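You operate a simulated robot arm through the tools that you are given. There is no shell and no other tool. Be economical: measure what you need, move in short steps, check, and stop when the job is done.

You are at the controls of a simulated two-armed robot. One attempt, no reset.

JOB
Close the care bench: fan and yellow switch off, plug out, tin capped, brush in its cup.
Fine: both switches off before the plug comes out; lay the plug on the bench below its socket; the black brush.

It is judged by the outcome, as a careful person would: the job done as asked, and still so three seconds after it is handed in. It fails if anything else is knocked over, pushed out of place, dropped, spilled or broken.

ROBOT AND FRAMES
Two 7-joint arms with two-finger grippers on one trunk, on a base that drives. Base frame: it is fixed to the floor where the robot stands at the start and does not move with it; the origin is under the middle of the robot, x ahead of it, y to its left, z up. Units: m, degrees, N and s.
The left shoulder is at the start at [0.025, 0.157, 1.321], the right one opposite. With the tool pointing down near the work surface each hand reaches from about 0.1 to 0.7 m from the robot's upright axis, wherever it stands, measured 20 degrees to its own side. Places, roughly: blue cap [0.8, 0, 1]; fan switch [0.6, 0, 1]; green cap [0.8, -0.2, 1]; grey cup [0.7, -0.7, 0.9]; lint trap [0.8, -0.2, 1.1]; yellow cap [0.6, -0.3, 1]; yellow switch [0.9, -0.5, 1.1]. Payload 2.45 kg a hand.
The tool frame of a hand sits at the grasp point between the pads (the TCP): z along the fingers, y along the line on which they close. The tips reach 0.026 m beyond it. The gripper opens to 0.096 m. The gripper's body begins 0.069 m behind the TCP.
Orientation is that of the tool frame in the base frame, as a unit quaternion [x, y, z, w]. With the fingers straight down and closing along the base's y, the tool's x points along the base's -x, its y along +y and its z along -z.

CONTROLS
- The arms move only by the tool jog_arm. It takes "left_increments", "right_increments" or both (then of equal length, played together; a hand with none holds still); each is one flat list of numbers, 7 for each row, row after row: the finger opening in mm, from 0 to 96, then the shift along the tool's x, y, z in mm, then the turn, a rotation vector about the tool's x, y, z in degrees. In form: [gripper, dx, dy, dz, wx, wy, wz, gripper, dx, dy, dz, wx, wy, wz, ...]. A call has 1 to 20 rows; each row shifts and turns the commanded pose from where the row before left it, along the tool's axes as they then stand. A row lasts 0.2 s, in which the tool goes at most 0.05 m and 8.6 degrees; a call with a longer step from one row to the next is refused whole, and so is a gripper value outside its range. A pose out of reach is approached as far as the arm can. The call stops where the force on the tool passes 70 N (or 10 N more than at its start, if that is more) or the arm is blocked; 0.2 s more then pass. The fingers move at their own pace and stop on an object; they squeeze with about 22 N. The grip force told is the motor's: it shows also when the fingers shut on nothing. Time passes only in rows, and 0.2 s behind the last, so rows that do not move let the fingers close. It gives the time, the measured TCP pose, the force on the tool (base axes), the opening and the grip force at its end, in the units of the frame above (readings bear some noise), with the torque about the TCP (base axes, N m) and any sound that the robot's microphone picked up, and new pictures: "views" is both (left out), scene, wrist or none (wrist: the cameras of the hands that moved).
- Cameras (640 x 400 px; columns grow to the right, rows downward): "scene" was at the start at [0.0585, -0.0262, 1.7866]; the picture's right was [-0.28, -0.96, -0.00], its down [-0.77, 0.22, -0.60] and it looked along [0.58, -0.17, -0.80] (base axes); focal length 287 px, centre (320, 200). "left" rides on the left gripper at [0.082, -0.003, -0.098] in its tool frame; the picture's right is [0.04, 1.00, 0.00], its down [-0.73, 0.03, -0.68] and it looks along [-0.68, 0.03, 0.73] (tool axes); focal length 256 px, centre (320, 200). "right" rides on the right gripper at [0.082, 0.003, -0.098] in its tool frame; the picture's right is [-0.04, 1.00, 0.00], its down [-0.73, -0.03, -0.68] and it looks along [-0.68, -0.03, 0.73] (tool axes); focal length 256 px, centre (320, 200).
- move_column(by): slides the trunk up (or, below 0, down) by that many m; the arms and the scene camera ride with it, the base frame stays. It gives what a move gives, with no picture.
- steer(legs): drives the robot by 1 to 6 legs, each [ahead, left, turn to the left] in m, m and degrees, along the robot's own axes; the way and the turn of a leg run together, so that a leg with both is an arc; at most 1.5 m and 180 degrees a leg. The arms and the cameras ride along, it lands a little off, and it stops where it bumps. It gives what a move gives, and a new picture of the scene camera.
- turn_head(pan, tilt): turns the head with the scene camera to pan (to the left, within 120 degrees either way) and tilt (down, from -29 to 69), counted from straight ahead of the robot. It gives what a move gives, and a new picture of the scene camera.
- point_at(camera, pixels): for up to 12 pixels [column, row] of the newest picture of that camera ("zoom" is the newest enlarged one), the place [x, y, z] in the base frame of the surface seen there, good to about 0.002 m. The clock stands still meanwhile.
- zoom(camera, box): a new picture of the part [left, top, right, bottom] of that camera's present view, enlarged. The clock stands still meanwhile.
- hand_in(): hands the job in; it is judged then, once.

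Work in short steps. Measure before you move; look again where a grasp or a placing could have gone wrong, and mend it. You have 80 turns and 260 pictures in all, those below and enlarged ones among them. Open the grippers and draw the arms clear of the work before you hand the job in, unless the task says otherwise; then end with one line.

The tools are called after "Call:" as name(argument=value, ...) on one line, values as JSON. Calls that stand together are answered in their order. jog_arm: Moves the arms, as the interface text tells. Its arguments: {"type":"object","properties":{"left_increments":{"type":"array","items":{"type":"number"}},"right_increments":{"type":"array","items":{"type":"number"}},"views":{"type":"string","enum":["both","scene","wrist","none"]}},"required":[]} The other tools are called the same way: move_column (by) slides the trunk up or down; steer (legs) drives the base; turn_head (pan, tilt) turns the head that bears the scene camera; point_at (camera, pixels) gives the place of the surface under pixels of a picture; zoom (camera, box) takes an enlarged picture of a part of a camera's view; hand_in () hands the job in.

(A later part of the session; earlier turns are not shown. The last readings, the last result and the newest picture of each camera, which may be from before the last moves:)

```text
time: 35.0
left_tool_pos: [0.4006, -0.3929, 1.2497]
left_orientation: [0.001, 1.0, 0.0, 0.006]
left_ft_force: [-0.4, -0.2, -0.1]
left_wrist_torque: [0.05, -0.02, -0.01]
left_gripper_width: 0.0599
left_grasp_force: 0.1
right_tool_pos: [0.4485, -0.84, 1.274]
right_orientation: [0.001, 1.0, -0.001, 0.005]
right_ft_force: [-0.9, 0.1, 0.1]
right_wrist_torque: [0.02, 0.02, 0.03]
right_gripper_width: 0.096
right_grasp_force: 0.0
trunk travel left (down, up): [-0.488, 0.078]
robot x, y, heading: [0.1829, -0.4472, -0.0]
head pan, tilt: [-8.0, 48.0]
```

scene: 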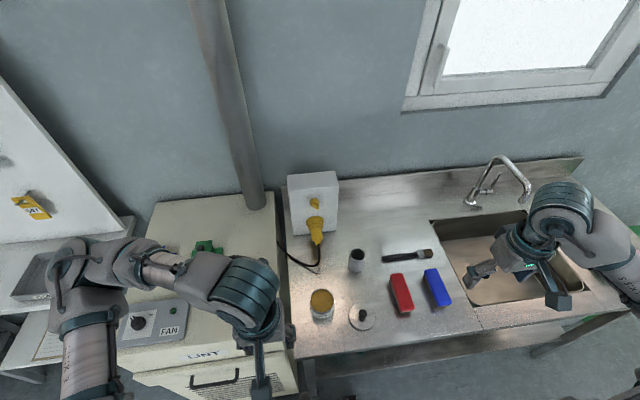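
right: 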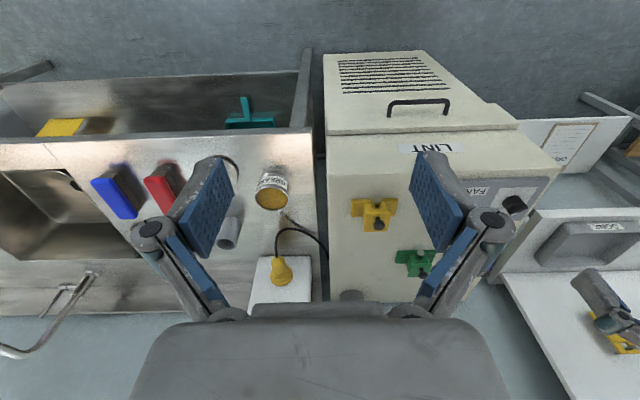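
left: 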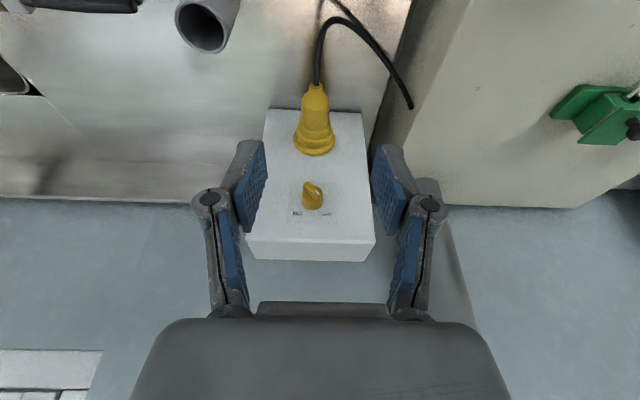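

The base is at x=0.183 without a bump. Now the right hand goes above the plug (leaning 16° forward) while the left hand moves further left.

Call:
jog_arm(right_increments=[70, -35, 30.8, 8, 0, 0, 0, 70, -35, 30.8, 8, 0, 0, 0, 70, -35, 30.8, 8, 0, 0, 0, 70, -35, 30.8, 8, 0, 0, 0, 70, -35, 30.8, 8, 0, 0, 0, 70, -35, 30.8, 8, 0, 0, 0, 70, -35, 30.8, 8, 0, 0, 0, 70, -35, 30.8, 8, 0, 0, 0, 70, -35, 30.8, 8, 0, 0, 0, 70, -35, 30.8, 8, 0, 0, 0, 70, 0, 0, 0, 0, -8, 0, 70, 0, 0, 0, 0, -8, 0, 70, 0, 0, 0, 0, 0, 0], left_increments=[60, 0, 12, 0, 0, 0, 0, 60, 0, 12, 0, 0, 0, 0, 60, 0, 12, 0, 0, 0, 0, 60, 0, 12, 0, 0, 0, 0, 60, 0, 12, 0, 0, 0, 0, 60, 0, 12, 0, 0, 0, 0, 60, 0, 12, 0, 0, 0, 0, 60, 0, 12, 0, 0, 0, 0, 60, 0, 12, 0, 0, 0, 0, 60, 0, 12, 0, 0, 0, 0, 60, 0, 0, 0, 0, 0, 0, 60, 0, 0, 0, 0, 0, 0, 60, 0, 0, 0, 0, 0, 0], views="both")

```text
time: 37.8
left_tool_pos: [0.4214, -0.2787, 1.2549]
left_orientation: [0.001, 1.0, 0.0, 0.002]
left_ft_force: [0.1, 0.9, -0.2]
left_wrist_torque: [-0.01, -0.01, 0.03]
left_gripper_width: 0.06
left_grasp_force: 0.1
left hand out of reach, approached as far as the arm can: row 7, 8, 9
right_tool_pos: [0.8103, -0.5336, 1.1933]
right_orientation: [0.002, 0.99, -0.001, 0.141]
right_ft_force: [-0.6, -0.1, 0.0]
right_wrist_torque: [0.01, 0.01, 0.03]
right_gripper_width: 0.0701
right_grasp_force: 0.1
trunk travel left (down, up): [-0.488, 0.078]
robot x, y, heading: [0.1849, -0.4475, -0.2]
head pan, tilt: [-8.0, 48.0]
```

scene: 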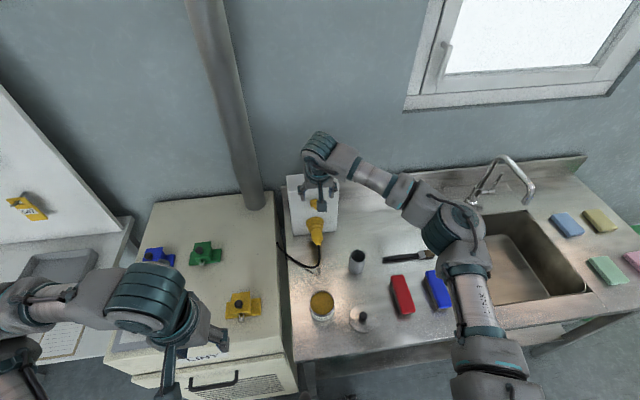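
right: 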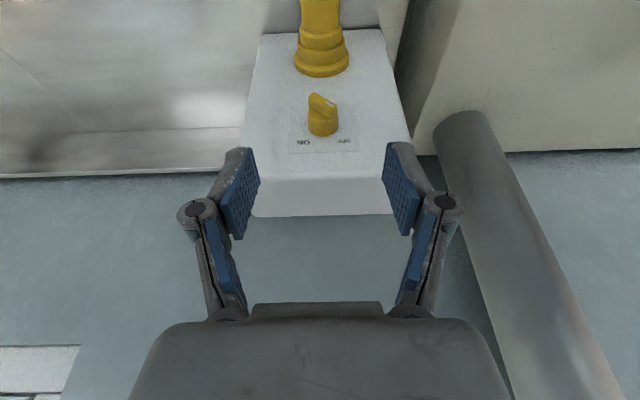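
left: 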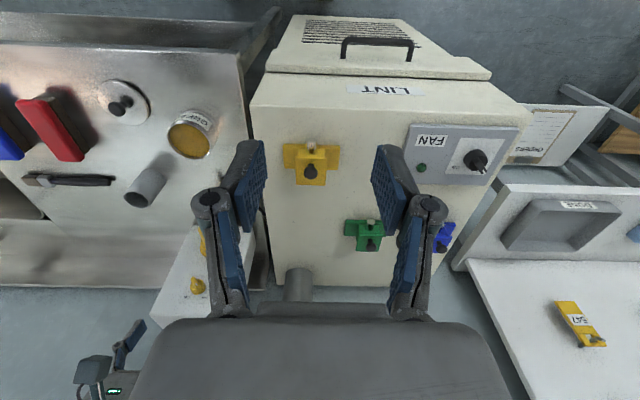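

The right hand is over the plug line. I'll lower it about 185 mm along the vertical and check that the fingers straddle the plug body.

Call:
jog_arm(right_increments=[70, 8.4, 0, 36, 0, 0, 0, 70, 8.4, 0, 36, 0, 0, 0, 70, 8.4, 0, 36, 0, 0, 0, 70, 8.4, 0, 36, 0, 0, 0, 70, 8.4, 0, 36, 0, 0, 0, 70, 0, 0, 0, 0, 0, 0], views="both")

Call:
zoom(camera="scene", box=[275, 170, 365, 280])

```text
time: 39.2
left_tool_pos: [0.4205, -0.272, 1.2549]
left_orientation: [0.0, 1.0, -0.002, 0.002]
left_ft_force: [-0.4, -1.0, 0.3]
left_wrist_torque: [0.01, -0.01, 0.04]
left_gripper_width: 0.0598
left_grasp_force: 0.1
right_tool_pos: [0.8179, -0.5292, 1.0086]
right_orientation: [0.001, 0.99, -0.003, 0.141]
right_ft_force: [0.5, 0.8, -0.3]
right_wrist_torque: [0.01, 0.04, 0.01]
right_gripper_width: 0.07
right_grasp_force: 0.1
trunk travel left (down, up): [-0.488, 0.078]
robot x, y, heading: [0.1849, -0.4489, 0.3]
head pan, tilt: [-8.0, 48.0]
```

scene: 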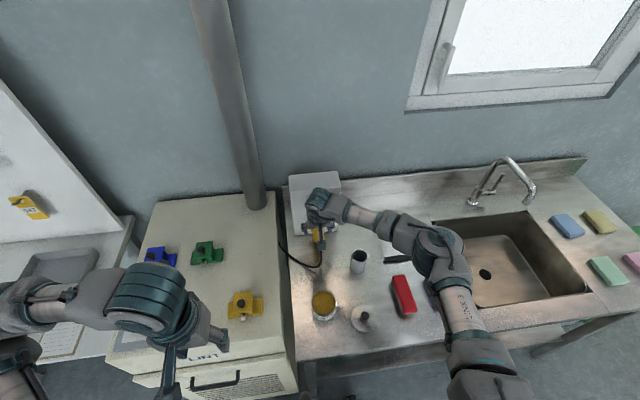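
right: 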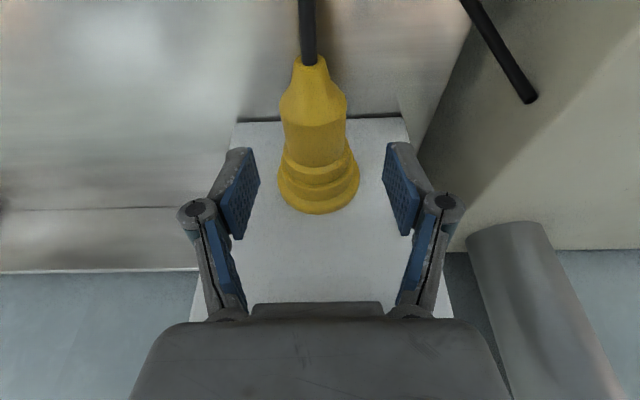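

```text
3.64 times, centred on (320, 225) of scene
```

zoom: 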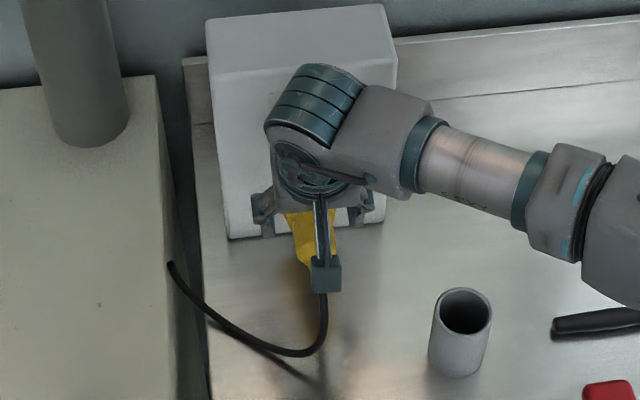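

The plug body is centred between the fingers. I'll lower 51 mm and close on it.

Call:
jog_arm(right_increments=[70, 7, 0, 24.5, 0, 0, 0, 70, 7, 0, 24.5, 0, 0, 0, 0, 0, 0, 0, 0, 0, 0, 0, 0, 0, 0, 0, 0, 0, 0, 0, 0, 0, 0, 0, 0], views="wrist")

```text
time: 40.4
left_tool_pos: [0.4215, -0.274, 1.2557]
left_orientation: [0.001, 1.0, -0.001, 0.003]
left_ft_force: [-0.1, -0.4, -0.1]
left_wrist_torque: [0.0, 0.03, 0.0]
left_gripper_width: 0.06
left_grasp_force: 0.1
right_tool_pos: [0.8194, -0.5321, 0.9585]
right_orientation: [0.001, 0.99, -0.002, 0.141]
right_ft_force: [-0.1, -0.1, -0.9]
right_wrist_torque: [0.01, 0.03, 0.03]
right_gripper_width: 0.0378
right_grasp_force: 22.0
trunk travel left (down, up): [-0.488, 0.078]
robot x, y, heading: [0.1835, -0.4445, -0.3]
head pan, tilt: [-8.0, 48.0]
heard: snap
```

right: 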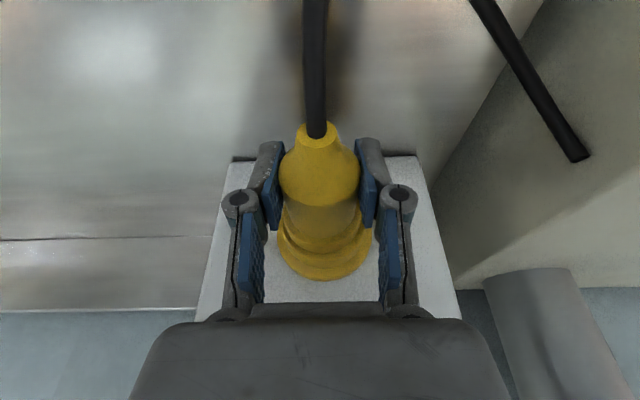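

The plug is held at 37.8 mm (a snap was heard as the fingers closed). I'll pull straight out along -x by 60 mm in small steps.

Call:
jog_arm(right_increments=[0, 9.6, 0, -2.76, 0, 0, 0, 0, 9.6, 0, -2.76, 0, 0, 0, 0, 9.6, 0, -2.76, 0, 0, 0, 0, 9.6, 0, -2.76, 0, 0, 0, 0, 9.6, 0, -2.76, 0, 0, 0, 0, 9.6, 0, -2.76, 0, 0, 0], views="both")

```text
time: 41.8
left_tool_pos: [0.4214, -0.2749, 1.2555]
left_orientation: [0.001, 1.0, -0.001, 0.003]
left_ft_force: [0.2, 0.1, -0.6]
left_wrist_torque: [0.02, 0.01, 0.01]
left_gripper_width: 0.0601
left_grasp_force: 0.0
right_tool_pos: [0.7598, -0.5293, 0.9576]
right_orientation: [0.002, 0.99, -0.003, 0.141]
right_ft_force: [0.1, -0.4, -0.1]
right_wrist_torque: [-0.01, 0.01, 0.01]
right_gripper_width: 0.0379
right_grasp_force: 22.4
trunk travel left (down, up): [-0.488, 0.078]
robot x, y, heading: [0.1838, -0.4477, 0.1]
head pan, tilt: [-8.0, 48.0]
```

scene: 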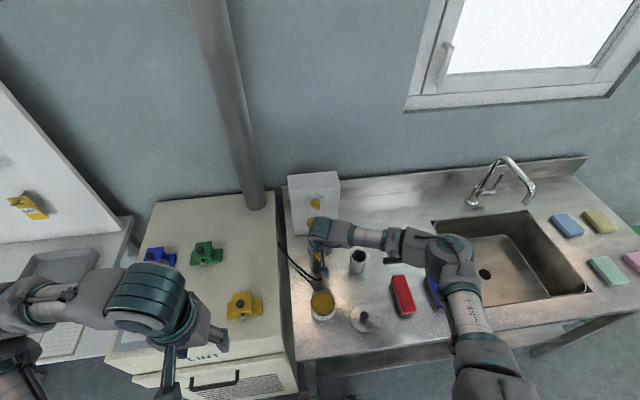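
right: 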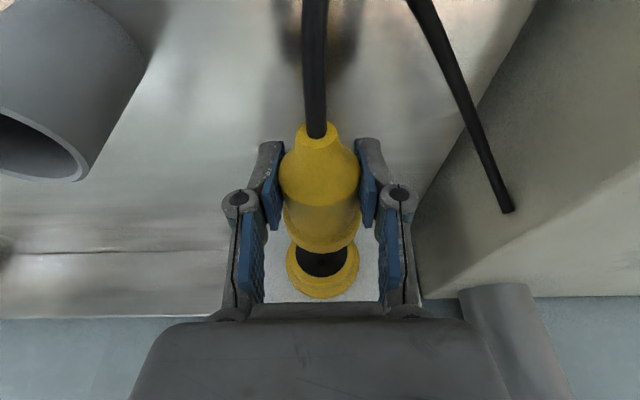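

The plug is out and held, with no force on the tool. I'll lower it 42 mm, then move 30 mm towards the box so it lies just below the socket.

Call:
jog_arm(right_increments=[0, 5.8, 0, 20.2, 0, 0, 0, 0, 5.8, 0, 20.2, 0, 0, 0, 0, -14.4, 0, 4.1, 0, 0, 0, 0, -14.4, 0, 4.1, 0, 0, 0, 0, 0, 0, 0, 0, 0, 0], views="both")

Call:
zoom(camera="scene", box=[275, 170, 365, 280])

```text
time: 43.0
left_tool_pos: [0.4199, -0.2738, 1.2549]
left_orientation: [0.001, 1.0, -0.002, 0.002]
left_ft_force: [-0.2, 0.0, -1.0]
left_wrist_torque: [0.0, 0.01, 0.02]
left_gripper_width: 0.06
left_grasp_force: 0.1
right_tool_pos: [0.7905, -0.5279, 0.9144]
right_orientation: [0.0, 0.99, -0.001, 0.142]
right_ft_force: [-0.7, 0.5, -0.3]
right_wrist_torque: [0.01, 0.03, -0.01]
right_gripper_width: 0.0381
right_grasp_force: 22.3
trunk travel left (down, up): [-0.488, 0.078]
robot x, y, heading: [0.1851, -0.4473, 0.0]
head pan, tilt: [-8.0, 48.0]
```

scene: 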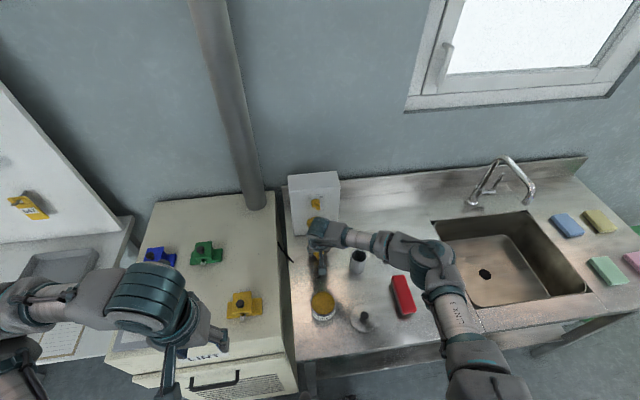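
right: 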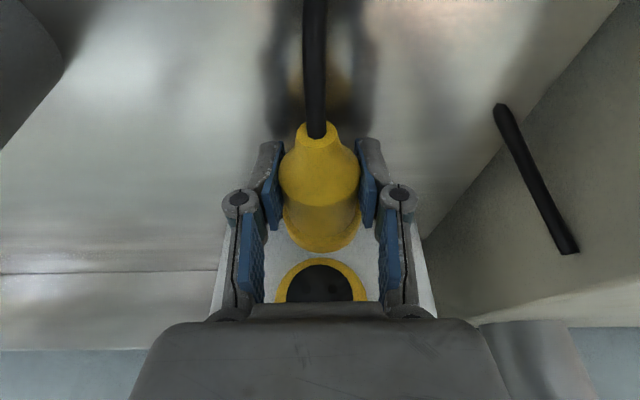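

```text
3.64 times, centred on (320, 225) of scene
```

zoom: 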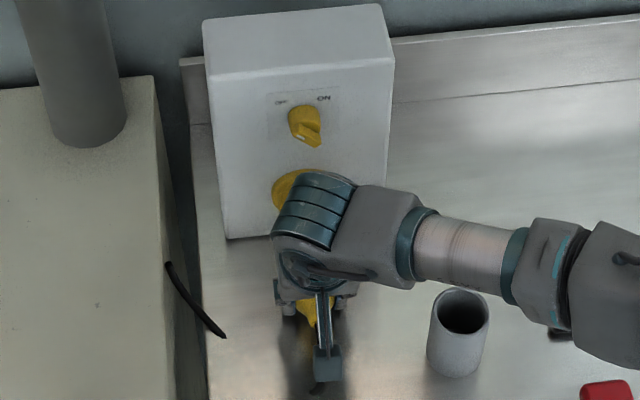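

The plug is clear and in front of its socket. I'll lower the last 7 mm and read the force.

Call:
jog_arm(right_increments=[0, 1, 0, 3.4, 0, 0, 0, 0, 1, 0, 3.4, 0, 0, 0, 0, 0, 0, 0, 0, 0, 0], views="wrist")

Call:
point_at(camera="right", pixels=[[200, 200], [440, 150], [320, 180], [320, 235]])

```text
time: 43.8
left_tool_pos: [0.4206, -0.274, 1.2553]
left_orientation: [0.002, 1.0, -0.002, 0.003]
left_ft_force: [-0.3, -0.3, -0.7]
left_wrist_torque: [-0.04, 0.0, 0.04]
left_gripper_width: 0.0599
left_grasp_force: 0.1
right_tool_pos: [0.7892, -0.5314, 0.9069]
right_orientation: [0.001, 0.99, -0.002, 0.142]
right_ft_force: [-0.8, -0.3, 2.9]
right_wrist_torque: [0.11, 0.01, -0.01]
right_gripper_width: 0.0381
right_grasp_force: 22.2
trunk travel left (down, up): [-0.488, 0.078]
robot x, y, heading: [0.1812, -0.444, 0.0]
head pan, tilt: [-8.0, 48.0]
```

right: 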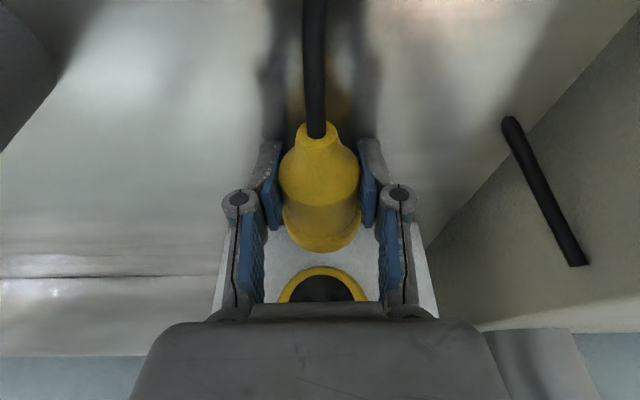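

```text
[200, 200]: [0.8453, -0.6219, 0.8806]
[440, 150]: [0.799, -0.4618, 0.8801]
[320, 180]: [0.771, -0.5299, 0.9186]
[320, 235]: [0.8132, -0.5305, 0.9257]
```

The fingertips touch the bench (2.9 N) and the plug is a few mm above it. I'll open gently and look.

Call:
jog_arm(right_increments=[46, 0, 0, 0, 0, 0, 0, 60, 0, 0, 0, 0, 0, 0, 60, 0, 0, 0, 0, 0, 0], views="wrist")

```text
time: 44.6
left_tool_pos: [0.4201, -0.2747, 1.2544]
left_orientation: [0.0, 1.0, -0.001, 0.002]
left_ft_force: [-0.4, 0.9, -1.0]
left_wrist_torque: [0.01, -0.01, -0.02]
left_gripper_width: 0.0601
left_grasp_force: 0.0
right_tool_pos: [0.7908, -0.5298, 0.9072]
right_orientation: [0.0, 0.99, -0.001, 0.141]
right_ft_force: [-0.9, 0.4, -0.3]
right_wrist_torque: [0.01, 0.0, -0.04]
right_gripper_width: 0.0601
right_grasp_force: 0.0
trunk travel left (down, up): [-0.488, 0.078]
robot x, y, heading: [0.183, -0.4462, -0.1]
head pan, tilt: [-8.0, 48.0]
```

right: 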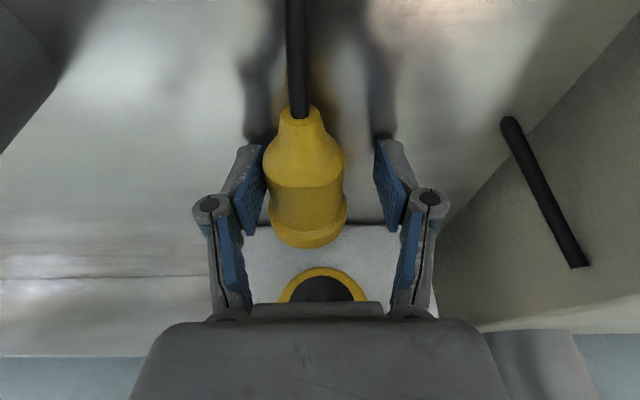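

The plug lies on the bench below the socket. I'll open wider and rise straight up, then look.

Call:
jog_arm(right_increments=[84, 0, 0, 0, 0, 0, 0, 84, 0, 0, 0, 0, 0, 0, 84, -8.3, 0, -28.8, 0, 0, 0, 84, -12.4, 0, -43, 0, 0, 0, 84, -12.4, 0, -43, 0, 0, 0, 84, -12.4, 0, -43, 0, 0, 0, 84, 40, 0, -12, 0, 0, 0, 84, 40, 0, -12, 0, 0, 0, 84, 40, 0, -12, 0, 8, 0, 84, 40, -10, 0, 0, 8, 0, 84, 0, 0, 0, 0, 0, 0], views="both")

Call:
zoom(camera="right", box=[120, 0, 520, 250])

```text
time: 47.0
left_tool_pos: [0.421, -0.274, 1.2544]
left_orientation: [0.001, 1.0, -0.001, 0.003]
left_ft_force: [-1.2, -0.8, -1.1]
left_wrist_torque: [-0.04, 0.02, 0.01]
left_gripper_width: 0.0602
left_grasp_force: 0.1
right_tool_pos: [0.6213, -0.5383, 1.0669]
right_orientation: [0.002, 1.0, -0.002, 0.002]
right_ft_force: [-0.4, 0.5, 0.4]
right_wrist_torque: [-0.03, 0.0, 0.01]
right_gripper_width: 0.0838
right_grasp_force: 0.1
trunk travel left (down, up): [-0.488, 0.078]
robot x, y, heading: [0.1829, -0.4522, 0.3]
head pan, tilt: [-8.0, 48.0]
```

scene: 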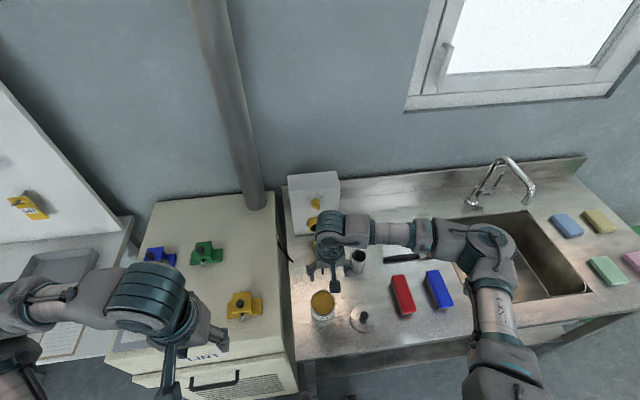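
right: 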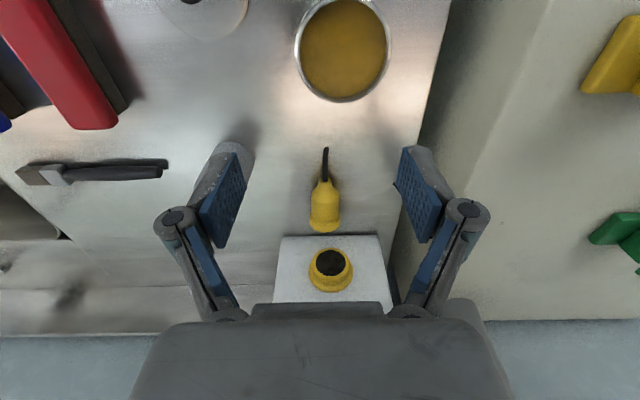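

```text
1.60 times, centred on (320, 125) of right
```

zoom: 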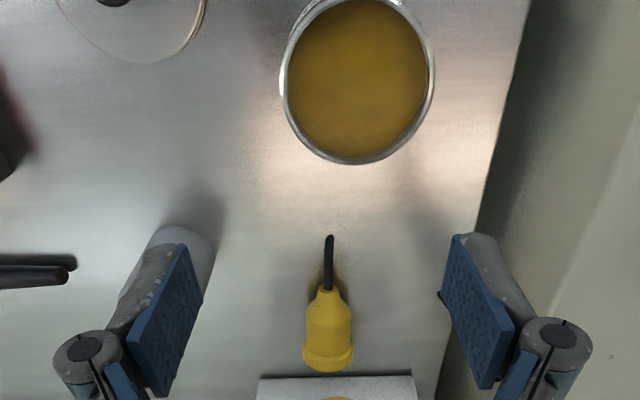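

The plug lies at (325,205), square below the socket, with the rest standing as before. Next is the tin: I'll measure tin and lid in the scene and right pictures.

Call:
zoom(camera="scene", box=[300, 275, 390, 335])

Call:
point_at(camera="right", pixels=[[297, 45], [388, 55], [345, 99], [300, 65], [384, 70], [342, 50], [340, 3], [245, 25], [215, 38], [190, 3]])

Call:
point_at(camera="scene", pixels=[[322, 293], [312, 303], [335, 301], [362, 315], [365, 308], [350, 318], [374, 318], [362, 331], [358, 258], [358, 268], [383, 255], [410, 255]])

```text
6.67 times, centred on (345, 305) of scene
```

zoom: 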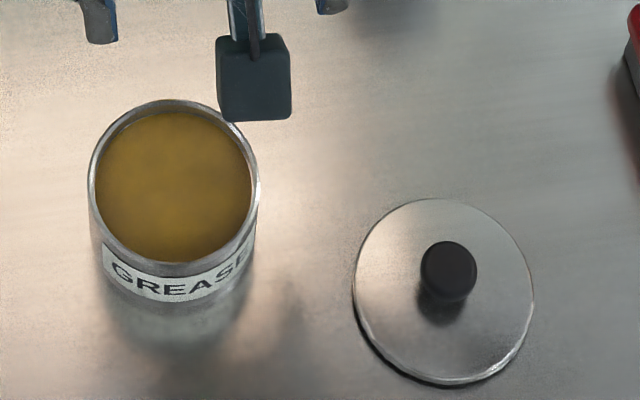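

```text
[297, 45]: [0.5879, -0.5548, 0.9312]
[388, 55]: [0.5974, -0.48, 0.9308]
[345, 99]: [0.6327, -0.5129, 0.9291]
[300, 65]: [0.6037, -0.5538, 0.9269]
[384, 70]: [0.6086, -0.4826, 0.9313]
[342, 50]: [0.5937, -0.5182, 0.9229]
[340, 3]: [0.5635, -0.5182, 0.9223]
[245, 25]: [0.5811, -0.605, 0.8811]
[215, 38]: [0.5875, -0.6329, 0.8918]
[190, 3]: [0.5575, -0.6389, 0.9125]
```

```text
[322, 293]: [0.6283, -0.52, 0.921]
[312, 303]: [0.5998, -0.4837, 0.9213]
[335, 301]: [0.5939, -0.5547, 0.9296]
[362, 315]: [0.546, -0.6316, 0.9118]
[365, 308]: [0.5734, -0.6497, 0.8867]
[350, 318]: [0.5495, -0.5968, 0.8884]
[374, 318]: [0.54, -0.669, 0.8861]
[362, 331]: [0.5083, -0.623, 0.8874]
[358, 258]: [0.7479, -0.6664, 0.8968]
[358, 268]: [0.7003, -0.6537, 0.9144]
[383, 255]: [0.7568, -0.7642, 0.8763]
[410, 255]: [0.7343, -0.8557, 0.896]
```

The tin centre is at about [0.595,-0.518], rim z 0.931, radius 38 mm. I need the lid's edge and knob precisely.

Call:
point_at(camera="zoom", pixels=[[358, 300], [529, 300], [440, 203], [443, 376], [448, 258], [448, 275], [425, 275], [474, 275], [440, 315], [105, 180], [251, 190], [172, 255]])

```text
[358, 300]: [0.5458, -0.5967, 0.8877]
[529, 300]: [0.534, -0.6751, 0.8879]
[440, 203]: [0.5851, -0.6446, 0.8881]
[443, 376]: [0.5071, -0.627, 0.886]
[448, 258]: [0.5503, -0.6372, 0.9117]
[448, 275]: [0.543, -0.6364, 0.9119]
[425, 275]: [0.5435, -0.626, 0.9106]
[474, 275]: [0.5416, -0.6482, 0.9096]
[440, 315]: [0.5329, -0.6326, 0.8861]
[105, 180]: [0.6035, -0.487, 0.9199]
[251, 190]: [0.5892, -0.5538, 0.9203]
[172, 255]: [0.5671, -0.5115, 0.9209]
```

The lid centre is at [0.546,-0.636], with its knob at [0.545,-0.637], top z 0.912. I'll bring the right hand above it, opening 45 mm.

Call:
jog_arm(right_increments=[45, 19, -24.5, 0, 0, 0, 0, 45, 19, -24.5, 0, 0, 0, 0, 45, 19, -24.5, 0, 0, 0, 0, 45, 19, -24.5, 0, 0, 0, 0, 45, 0, 0, 35, 0, 0, 0, 45, 0, 0, 35, 0, 0, 0, 45, 0, 0, 35, 0, 0, 0, 45, 0, 0, 0, 0, 0, 0], views="wrist")

```text
time: 48.8
left_tool_pos: [0.4214, -0.2755, 1.2547]
left_orientation: [0.001, 1.0, -0.002, 0.002]
left_ft_force: [-0.2, 0.5, -0.8]
left_wrist_torque: [0.01, -0.03, -0.01]
left_gripper_width: 0.0602
left_grasp_force: 0.0
right_tool_pos: [0.5501, -0.6373, 0.9618]
right_orientation: [0.001, 1.0, -0.001, 0.003]
right_ft_force: [0.4, -0.4, 0.0]
right_wrist_torque: [-0.01, -0.01, 0.0]
right_gripper_width: 0.0448
right_grasp_force: 0.0
trunk travel left (down, up): [-0.488, 0.078]
robot x, y, heading: [0.1836, -0.4457, -0.0]
head pan, tilt: [-8.0, 48.0]
```

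right: 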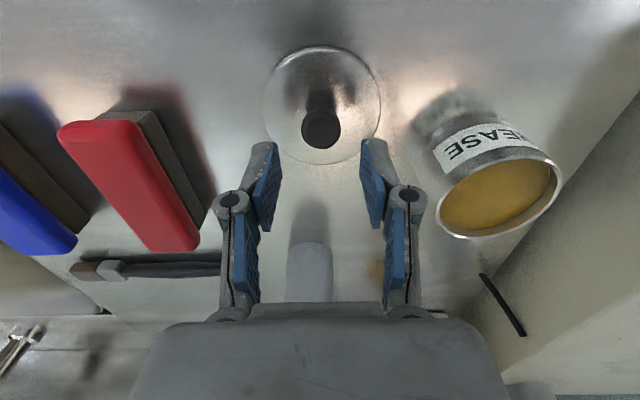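

The knob at (321,128) is centred sideways. I'll shift 5 mm towards me, lower 43 mm and close.

Call:
jog_arm(right_increments=[45, 5, 0, 22, 0, 0, 0, 45, 0, 0, 21, 0, 0, 0, 0, 0, 0, 0, 0, 0, 0, 0, 0, 0, 0, 0, 0, 0, 0, 0, 0, 0, 0, 0, 0], views="wrist")

```text
time: 50.0
left_tool_pos: [0.4214, -0.2757, 1.2551]
left_orientation: [0.001, 1.0, -0.002, 0.002]
left_ft_force: [-0.8, -0.2, 0.0]
left_wrist_torque: [0.01, 0.02, -0.02]
left_gripper_width: 0.0601
left_grasp_force: 0.0
right_tool_pos: [0.5433, -0.6385, 0.9187]
right_orientation: [0.001, 1.0, -0.003, 0.003]
right_ft_force: [0.8, -0.7, 1.3]
right_wrist_torque: [0.02, -0.07, 0.01]
right_gripper_width: 0.0225
right_grasp_force: 21.8
trunk travel left (down, up): [-0.488, 0.078]
robot x, y, heading: [0.1815, -0.4477, 0.0]
head pan, tilt: [-8.0, 48.0]
```

right: 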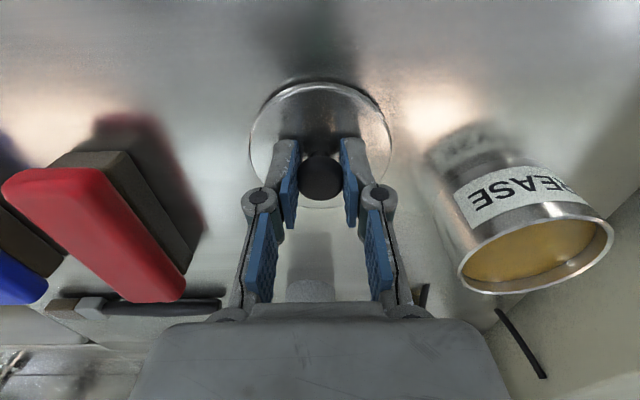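

The knob is gripped at 22.5 mm. I'll lift 90 mm and carry the lid over the tin.

Call:
jog_arm(right_increments=[0, 0, 0, -30, 0, 0, 0, 0, 0, 0, -30, 0, 0, 0, 0, 0, 0, -30, 0, 0, 0, 0, -16.3, 39.7, 0, 0, 0, 0, 0, -16.3, 39.7, 0, 0, 0, 0, 0, -16.3, 39.7, 0, 0, 0, 0, 0, 0, 0, 0, 0, 0, 0], views="both")

Call:
zoom(camera="scene", box=[280, 240, 380, 330])

```text
time: 51.6
left_tool_pos: [0.4211, -0.2743, 1.2541]
left_orientation: [0.001, 1.0, -0.002, 0.002]
left_ft_force: [0.0, 0.2, -0.9]
left_wrist_torque: [0.03, 0.0, -0.02]
left_gripper_width: 0.0598
left_grasp_force: 0.0
right_tool_pos: [0.5904, -0.5173, 1.0106]
right_orientation: [0.002, 1.0, -0.003, 0.003]
right_ft_force: [-0.8, -0.5, -1.0]
right_wrist_torque: [0.0, -0.05, 0.0]
right_gripper_width: 0.0226
right_grasp_force: 22.3
trunk travel left (down, up): [-0.488, 0.078]
robot x, y, heading: [0.1814, -0.4481, 0.2]
head pan, tilt: [-8.0, 48.0]
```

scene: 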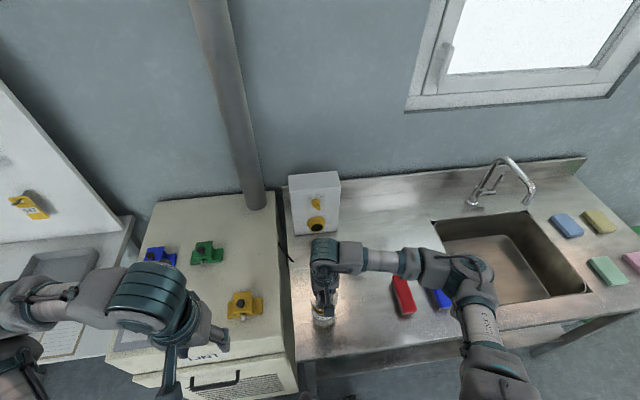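
right: 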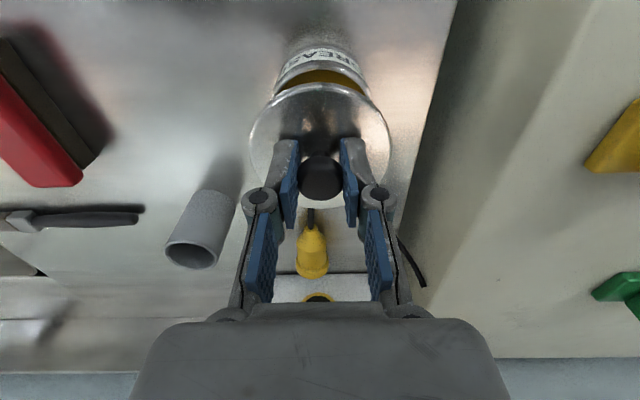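

```text
4.44 times, centred on (330, 285) of scene
```

zoom: 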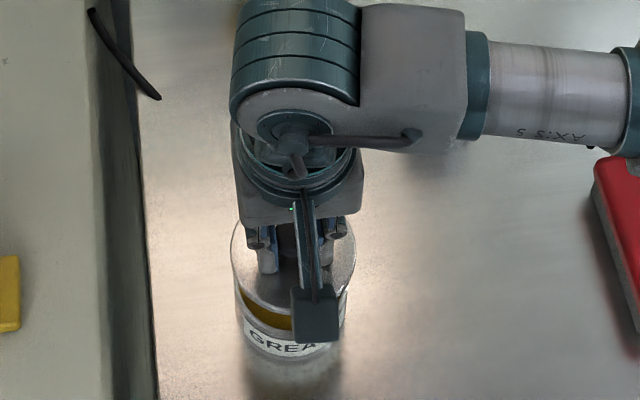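

Sideways the lid (249–390) and tin (275–369) line up. I'll measure the lid's near edge to check x before lowering.

Call:
point_at(camera="right", pixels=[[320, 86], [255, 130], [385, 130], [252, 145], [387, 145], [322, 160], [285, 85], [360, 86], [322, 46]])

```text
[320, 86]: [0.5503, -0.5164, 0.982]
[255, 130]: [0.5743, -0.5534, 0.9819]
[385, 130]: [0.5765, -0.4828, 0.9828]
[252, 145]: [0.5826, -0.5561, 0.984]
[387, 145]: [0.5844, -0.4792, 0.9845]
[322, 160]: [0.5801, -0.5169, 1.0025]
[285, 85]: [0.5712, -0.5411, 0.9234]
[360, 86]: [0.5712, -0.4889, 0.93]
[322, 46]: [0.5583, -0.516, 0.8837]
```

The lid centre is at x≈0.590 against the tin's 0.595, so I'll shift 5 mm ahead and lower 38 mm, then small steps.

Call:
jog_arm(right_increments=[0, -5, 0, 19, 0, 0, 0, 0, 0, 0, 19, 0, 0, 0, 0, 0, 0, 3, 0, 0, 0, 0, 0, 0, 0, 0, 0, 0], views="wrist")

Call:
point_at(camera="right", pixels=[[320, 86], [255, 130], [385, 130], [322, 60]])

```text
time: 52.6
left_tool_pos: [0.4214, -0.2742, 1.254]
left_orientation: [0.0, 1.0, -0.002, 0.003]
left_ft_force: [0.6, 0.0, 0.0]
left_wrist_torque: [-0.02, 0.01, 0.0]
left_gripper_width: 0.0599
left_grasp_force: 0.0
right_tool_pos: [0.5976, -0.5197, 0.97]
right_orientation: [0.002, 1.0, -0.001, 0.003]
right_ft_force: [-0.5, 0.4, -1.2]
right_wrist_torque: [-0.01, -0.02, -0.01]
right_gripper_width: 0.0228
right_grasp_force: 21.8
trunk travel left (down, up): [-0.488, 0.078]
robot x, y, heading: [0.182, -0.4493, 0.1]
head pan, tilt: [-8.0, 48.0]
```

right: 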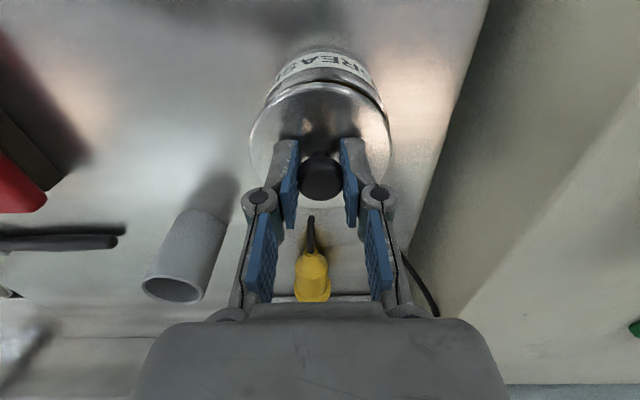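

```text
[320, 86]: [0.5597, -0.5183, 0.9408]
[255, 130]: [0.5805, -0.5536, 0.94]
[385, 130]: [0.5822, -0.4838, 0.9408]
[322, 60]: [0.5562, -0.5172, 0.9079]
```

The lid now sits about 3–4 mm too far ahead of the tin (near edges 0.5585 vs 0.556). I'll correct 3 mm back and lower in 2 mm steps.

Call:
jog_arm(right_increments=[0, 3, 0, 0, 0, 0, 0, 0, 0, 0, 2, 0, 0, 0, 0, 0, 0, 2, 0, 0, 0, 0, 0, 0, 1, 0, 0, 0, 0, 0, 0, 0, 0, 0, 0], views="wrist")

Call:
point_at(camera="right", pixels=[[320, 86], [255, 130], [385, 130], [322, 70]])

Call:
zoom(camera="right", box=[230, 30, 410, 150])

```text
time: 53.8
left_tool_pos: [0.42, -0.2745, 1.2553]
left_orientation: [0.001, 1.0, -0.001, 0.004]
left_ft_force: [0.1, 0.1, 0.7]
left_wrist_torque: [0.02, -0.01, 0.02]
left_gripper_width: 0.06
left_grasp_force: 0.0
right_tool_pos: [0.5944, -0.5175, 0.9648]
right_orientation: [0.001, 1.0, -0.001, 0.004]
right_ft_force: [3.4, -2.1, 26.7]
right_wrist_torque: [-0.48, -0.13, 0.03]
right_gripper_width: 0.0236
right_grasp_force: 22.3
trunk travel left (down, up): [-0.488, 0.078]
robot x, y, heading: [0.1844, -0.4481, 0.0]
head pan, tilt: [-8.0, 48.0]
```

right: 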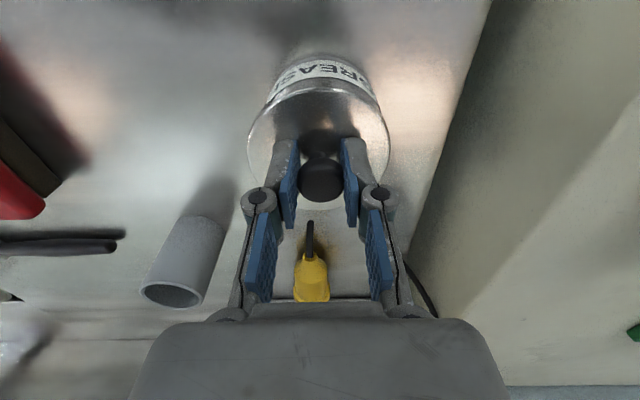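

```text
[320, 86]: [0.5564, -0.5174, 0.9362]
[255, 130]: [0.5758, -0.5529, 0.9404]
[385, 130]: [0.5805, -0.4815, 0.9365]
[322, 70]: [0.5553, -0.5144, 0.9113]
```

```text
3.33 times, centred on (320, 90) of right
```

zoom: 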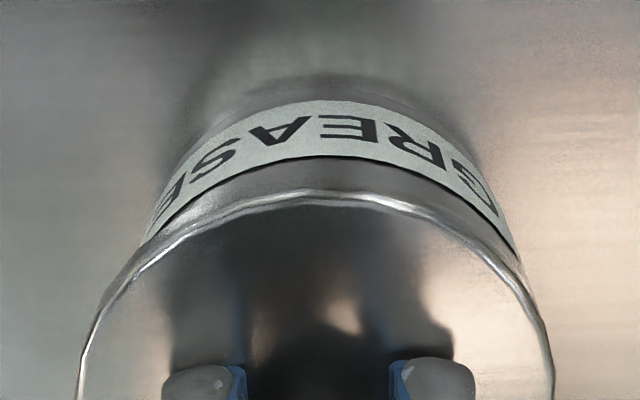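

The lid touches (27 N) but tilts: its -y side is 4 mm high, so it sits a bit too far to +y. I'll lift 2 mm, shift 2 mm to -y and press down again.

Call:
jog_arm(right_increments=[0, 0, 0, -3, 0, 0, 0, 0, 0, -2, 0, 0, 0, 0, 0, 0, 0, 2, 0, 0, 0, 0, 0, 0, 2, 0, 0, 0, 0, 0, 0, 0, 0, 0, 0], views="wrist")

Call:
point_at(camera="right", pixels=[[320, 86], [255, 130], [385, 130], [322, 70]])

```text
time: 55.0
left_tool_pos: [0.4194, -0.2718, 1.2561]
left_orientation: [0.001, 1.0, -0.002, 0.003]
left_ft_force: [0.8, 0.0, -1.0]
left_wrist_torque: [-0.01, 0.0, -0.01]
left_gripper_width: 0.0601
left_grasp_force: 0.1
right_tool_pos: [0.5927, -0.5186, 0.9646]
right_orientation: [0.001, 1.0, -0.001, 0.004]
right_ft_force: [2.4, 7.8, 30.8]
right_wrist_torque: [-0.49, -0.04, 0.09]
right_gripper_width: 0.0231
right_grasp_force: 22.0
trunk travel left (down, up): [-0.488, 0.078]
robot x, y, heading: [0.1831, -0.4432, 0.2]
head pan, tilt: [-8.0, 48.0]
```

right: 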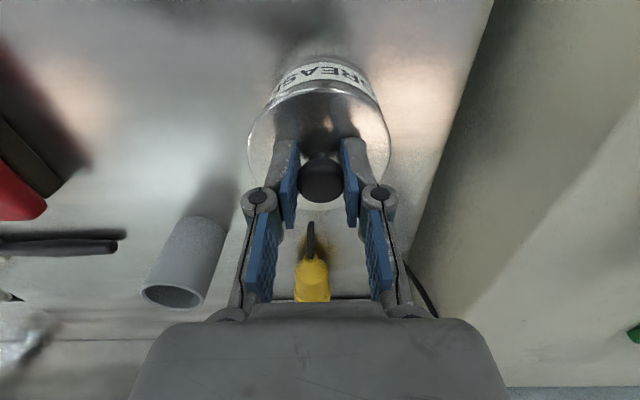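

```text
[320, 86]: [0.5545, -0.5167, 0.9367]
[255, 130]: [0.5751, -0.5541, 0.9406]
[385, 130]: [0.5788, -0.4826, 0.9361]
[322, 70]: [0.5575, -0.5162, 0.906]
```

The -y side still stands high and the side force now pushes +y, so the lid has an inner lip and must go +y. I'll lift 3 mm, shift 4 mm to +y and lower.

Call:
jog_arm(right_increments=[0, 0, 0, -4, 0, 0, 0, 0, 0, 4, 0, 0, 0, 0, 0, 0, 0, 2, 0, 0, 0, 0, 0, 0, 2, 0, 0, 0, 0, 0, 0, 0, 0, 0, 0], views="wrist")

Call:
point_at(camera="right", pixels=[[320, 86], [255, 130], [385, 130], [322, 70]])

```text
time: 56.2
left_tool_pos: [0.4188, -0.2767, 1.2561]
left_orientation: [0.001, 1.0, 0.0, 0.003]
left_ft_force: [-0.6, 0.0, 0.2]
left_wrist_torque: [-0.02, 0.03, 0.01]
left_gripper_width: 0.0601
left_grasp_force: 0.1
right_tool_pos: [0.5926, -0.5186, 0.9651]
right_orientation: [0.001, 1.0, -0.002, 0.003]
right_ft_force: [-4.8, -8.2, 32.4]
right_wrist_torque: [-1.14, 0.23, -0.14]
right_gripper_width: 0.0232
right_grasp_force: 21.6
trunk travel left (down, up): [-0.488, 0.078]
robot x, y, heading: [0.1805, -0.4473, -0.1]
head pan, tilt: [-8.0, 48.0]
```

right: 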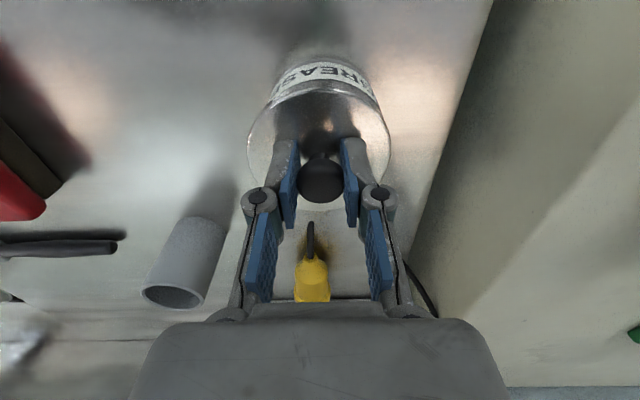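

```text
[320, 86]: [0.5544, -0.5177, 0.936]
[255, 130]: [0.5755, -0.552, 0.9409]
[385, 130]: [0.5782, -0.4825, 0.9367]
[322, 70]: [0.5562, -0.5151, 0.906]
```

Lateral shifts now only build side force, so the lid is already caught in the tin but held tilted by the grip. I'll ease the load off, release, and see how it settles.

Call:
jog_arm(right_increments=[0, 0, -2, -2, 0, 0, 0, 26, 0, 0, 0, 0, 0, 0, 34, 0, 0, 0, 0, 0, 0, 40, 0, 0, 0, 0, 0, 0, 40, 0, 0, -35, 0, 0, 0, 40, 0, 0, -35, 0, 0, 0, 40, 0, 0, 0, 0, 0, 0], views="both")

Call:
zoom(camera="right", box=[230, 20, 410, 140])

```text
time: 57.8
left_tool_pos: [0.422, -0.2734, 1.2557]
left_orientation: [0.001, 1.0, -0.001, 0.003]
left_ft_force: [1.2, -0.6, 0.0]
left_wrist_torque: [0.02, 0.01, -0.02]
left_gripper_width: 0.0601
left_grasp_force: 0.1
right_tool_pos: [0.596, -0.5179, 1.0367]
right_orientation: [0.003, 1.0, -0.003, 0.001]
right_ft_force: [0.8, -0.3, -0.3]
right_wrist_torque: [0.03, -0.01, 0.02]
right_gripper_width: 0.0401
right_grasp_force: 0.1
trunk travel left (down, up): [-0.488, 0.078]
robot x, y, heading: [0.1807, -0.4502, 0.1]
head pan, tilt: [-8.0, 48.0]
```

scene: 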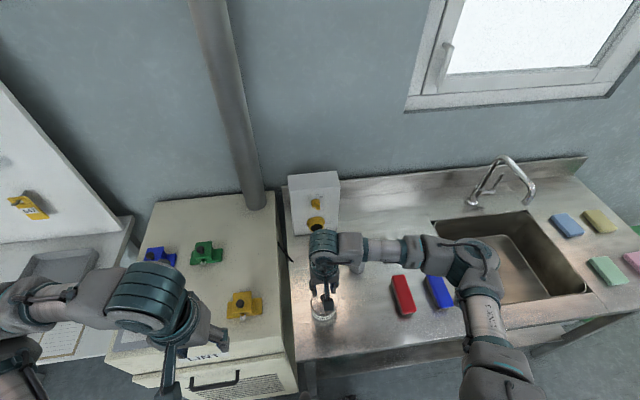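
right: 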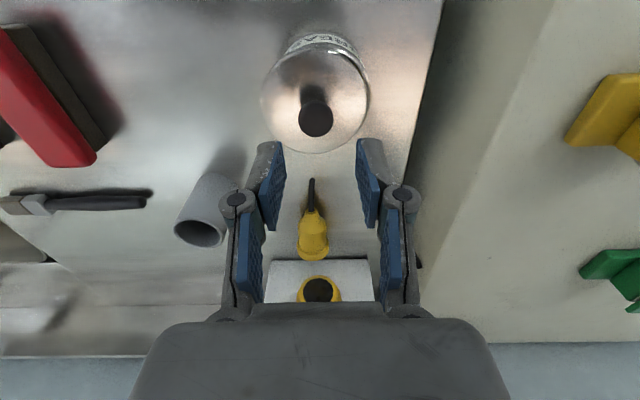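

```text
3.33 times, centred on (320, 80) of right
```

zoom: 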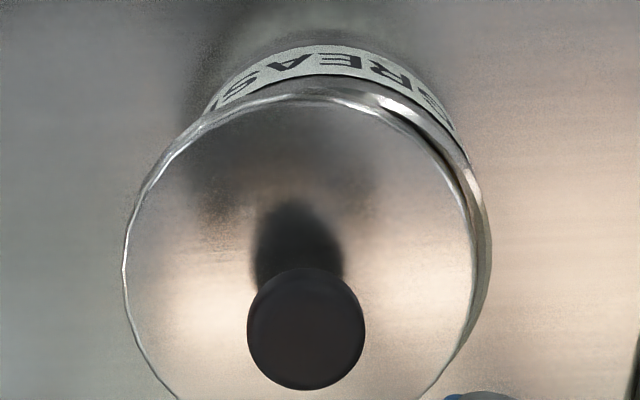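

After release the tin's rim shows on the lid's right, so the lid is off-centre to -y. I'll measure the lid's outline and the visible rim.

Call:
point_at(camera="zoom", pixels=[[128, 260], [468, 260], [320, 103], [200, 140], [440, 155], [481, 230], [483, 260], [475, 200], [320, 240], [180, 330], [440, 350], [306, 330]])

```text
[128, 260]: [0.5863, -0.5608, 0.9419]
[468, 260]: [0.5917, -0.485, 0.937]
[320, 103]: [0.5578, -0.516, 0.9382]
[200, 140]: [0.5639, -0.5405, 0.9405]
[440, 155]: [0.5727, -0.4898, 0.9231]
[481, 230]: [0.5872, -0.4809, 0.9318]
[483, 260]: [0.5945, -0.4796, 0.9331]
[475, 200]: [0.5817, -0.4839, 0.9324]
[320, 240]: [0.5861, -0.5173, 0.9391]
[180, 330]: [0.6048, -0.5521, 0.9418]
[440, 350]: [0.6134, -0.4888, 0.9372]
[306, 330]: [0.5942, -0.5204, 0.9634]
```

The lid centre is at y≈-0.523 against the tin's -0.517, with its +y lip inside. I'll regrip the knob, lift 15 mm clear and measure again.

Call:
jog_arm(right_increments=[40, 1, -3, 33, 0, 0, 0, 40, 0, 0, 33, 0, 0, 0, 0, 0, 0, 0, 0, 0, 0, 0, 0, 0, 0, 0, 0, 0, 0, 0, 0, 0, 0, 0, 0, 0, 0, 0, -8, 0, 0, 0, 0, 0, 0, -10, 0, 0, 0, 0, 0, 0, 0, 0, 0, 0], views="wrist")

Call:
zoom(camera="right", box=[230, 30, 410, 150])

Call:
point_at(camera="right", pixels=[[320, 86], [255, 130], [385, 130], [251, 150], [388, 150]])

```text
time: 59.6
left_tool_pos: [0.4219, -0.2747, 1.2549]
left_orientation: [0.002, 1.0, -0.001, 0.003]
left_ft_force: [-0.3, -0.2, -0.2]
left_wrist_torque: [-0.02, -0.03, 0.0]
left_gripper_width: 0.0601
left_grasp_force: 0.1
right_tool_pos: [0.5948, -0.5203, 0.9885]
right_orientation: [0.002, 1.0, -0.002, 0.001]
right_ft_force: [0.7, 0.9, -0.4]
right_wrist_torque: [0.01, -0.01, 0.0]
right_gripper_width: 0.0227
right_grasp_force: 21.8
trunk travel left (down, up): [-0.488, 0.078]
robot x, y, heading: [0.1851, -0.4486, -0.3]
head pan, tilt: [-8.0, 48.0]
```

right: 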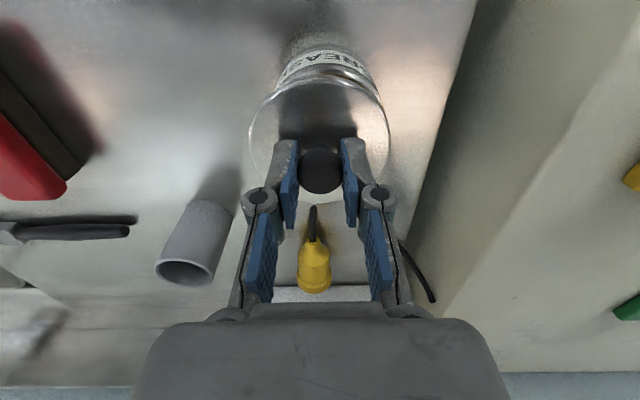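

```text
3.33 times, centred on (320, 90) of right
```

zoom: 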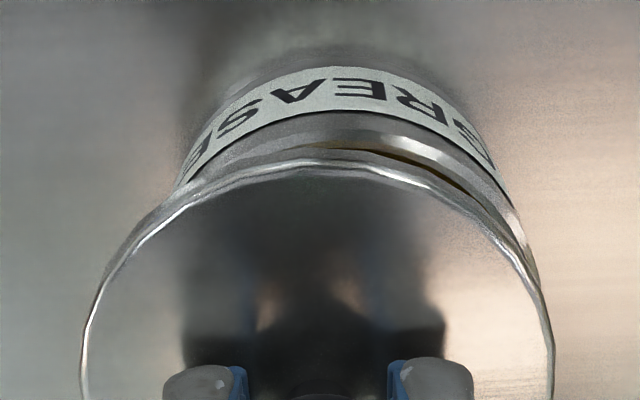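

```text
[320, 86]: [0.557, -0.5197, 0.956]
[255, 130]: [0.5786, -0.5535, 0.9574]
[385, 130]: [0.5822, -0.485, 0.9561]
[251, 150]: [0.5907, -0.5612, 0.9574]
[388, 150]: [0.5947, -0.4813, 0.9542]
```

The lid is nearly level with centre y≈-0.521, so I'll shift +4 mm in y and lower until it seats.

Call:
jog_arm(right_increments=[0, 1, 4, 0, 0, 0, 0, 0, 0, 0, 8, 0, 0, 0, 0, 0, 0, 8, 0, 0, 0, 0, 0, 0, 4, 0, 0, 0, 0, 0, 0, 3, 0, 0, 0, 0, 0, 0, 0, 0, 0, 0], views="wrist")

Call:
zoom(camera="right", box=[230, 30, 410, 150])

Call:
point_at(camera="right", pixels=[[320, 86], [255, 130], [385, 130], [251, 150], [388, 150]])

```text
time: 61.0
left_tool_pos: [0.4199, -0.2746, 1.2555]
left_orientation: [0.001, 1.0, -0.001, 0.003]
left_ft_force: [1.6, 0.3, -0.1]
left_wrist_torque: [0.03, -0.02, 0.03]
left_gripper_width: 0.0599
left_grasp_force: 0.0
right_tool_pos: [0.593, -0.5172, 0.9655]
right_orientation: [0.002, 1.0, -0.002, 0.005]
right_ft_force: [5.0, -0.6, 21.5]
right_wrist_torque: [-0.02, 0.08, -0.02]
right_gripper_width: 0.0225
right_grasp_force: 21.3
trunk travel left (down, up): [-0.488, 0.078]
robot x, y, heading: [0.1804, -0.4501, -0.1]
head pan, tilt: [-8.0, 48.0]
```

right: 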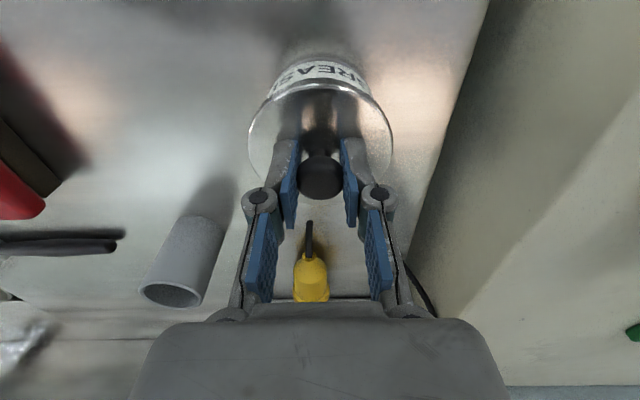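

```text
3.33 times, centred on (320, 90) of right
```

zoom: 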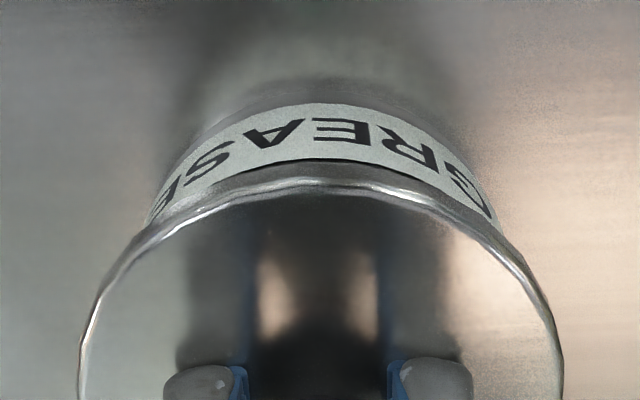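

```text
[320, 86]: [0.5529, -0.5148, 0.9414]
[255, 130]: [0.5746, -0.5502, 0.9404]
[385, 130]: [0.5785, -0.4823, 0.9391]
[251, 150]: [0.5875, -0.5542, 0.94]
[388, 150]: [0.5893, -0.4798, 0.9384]
```

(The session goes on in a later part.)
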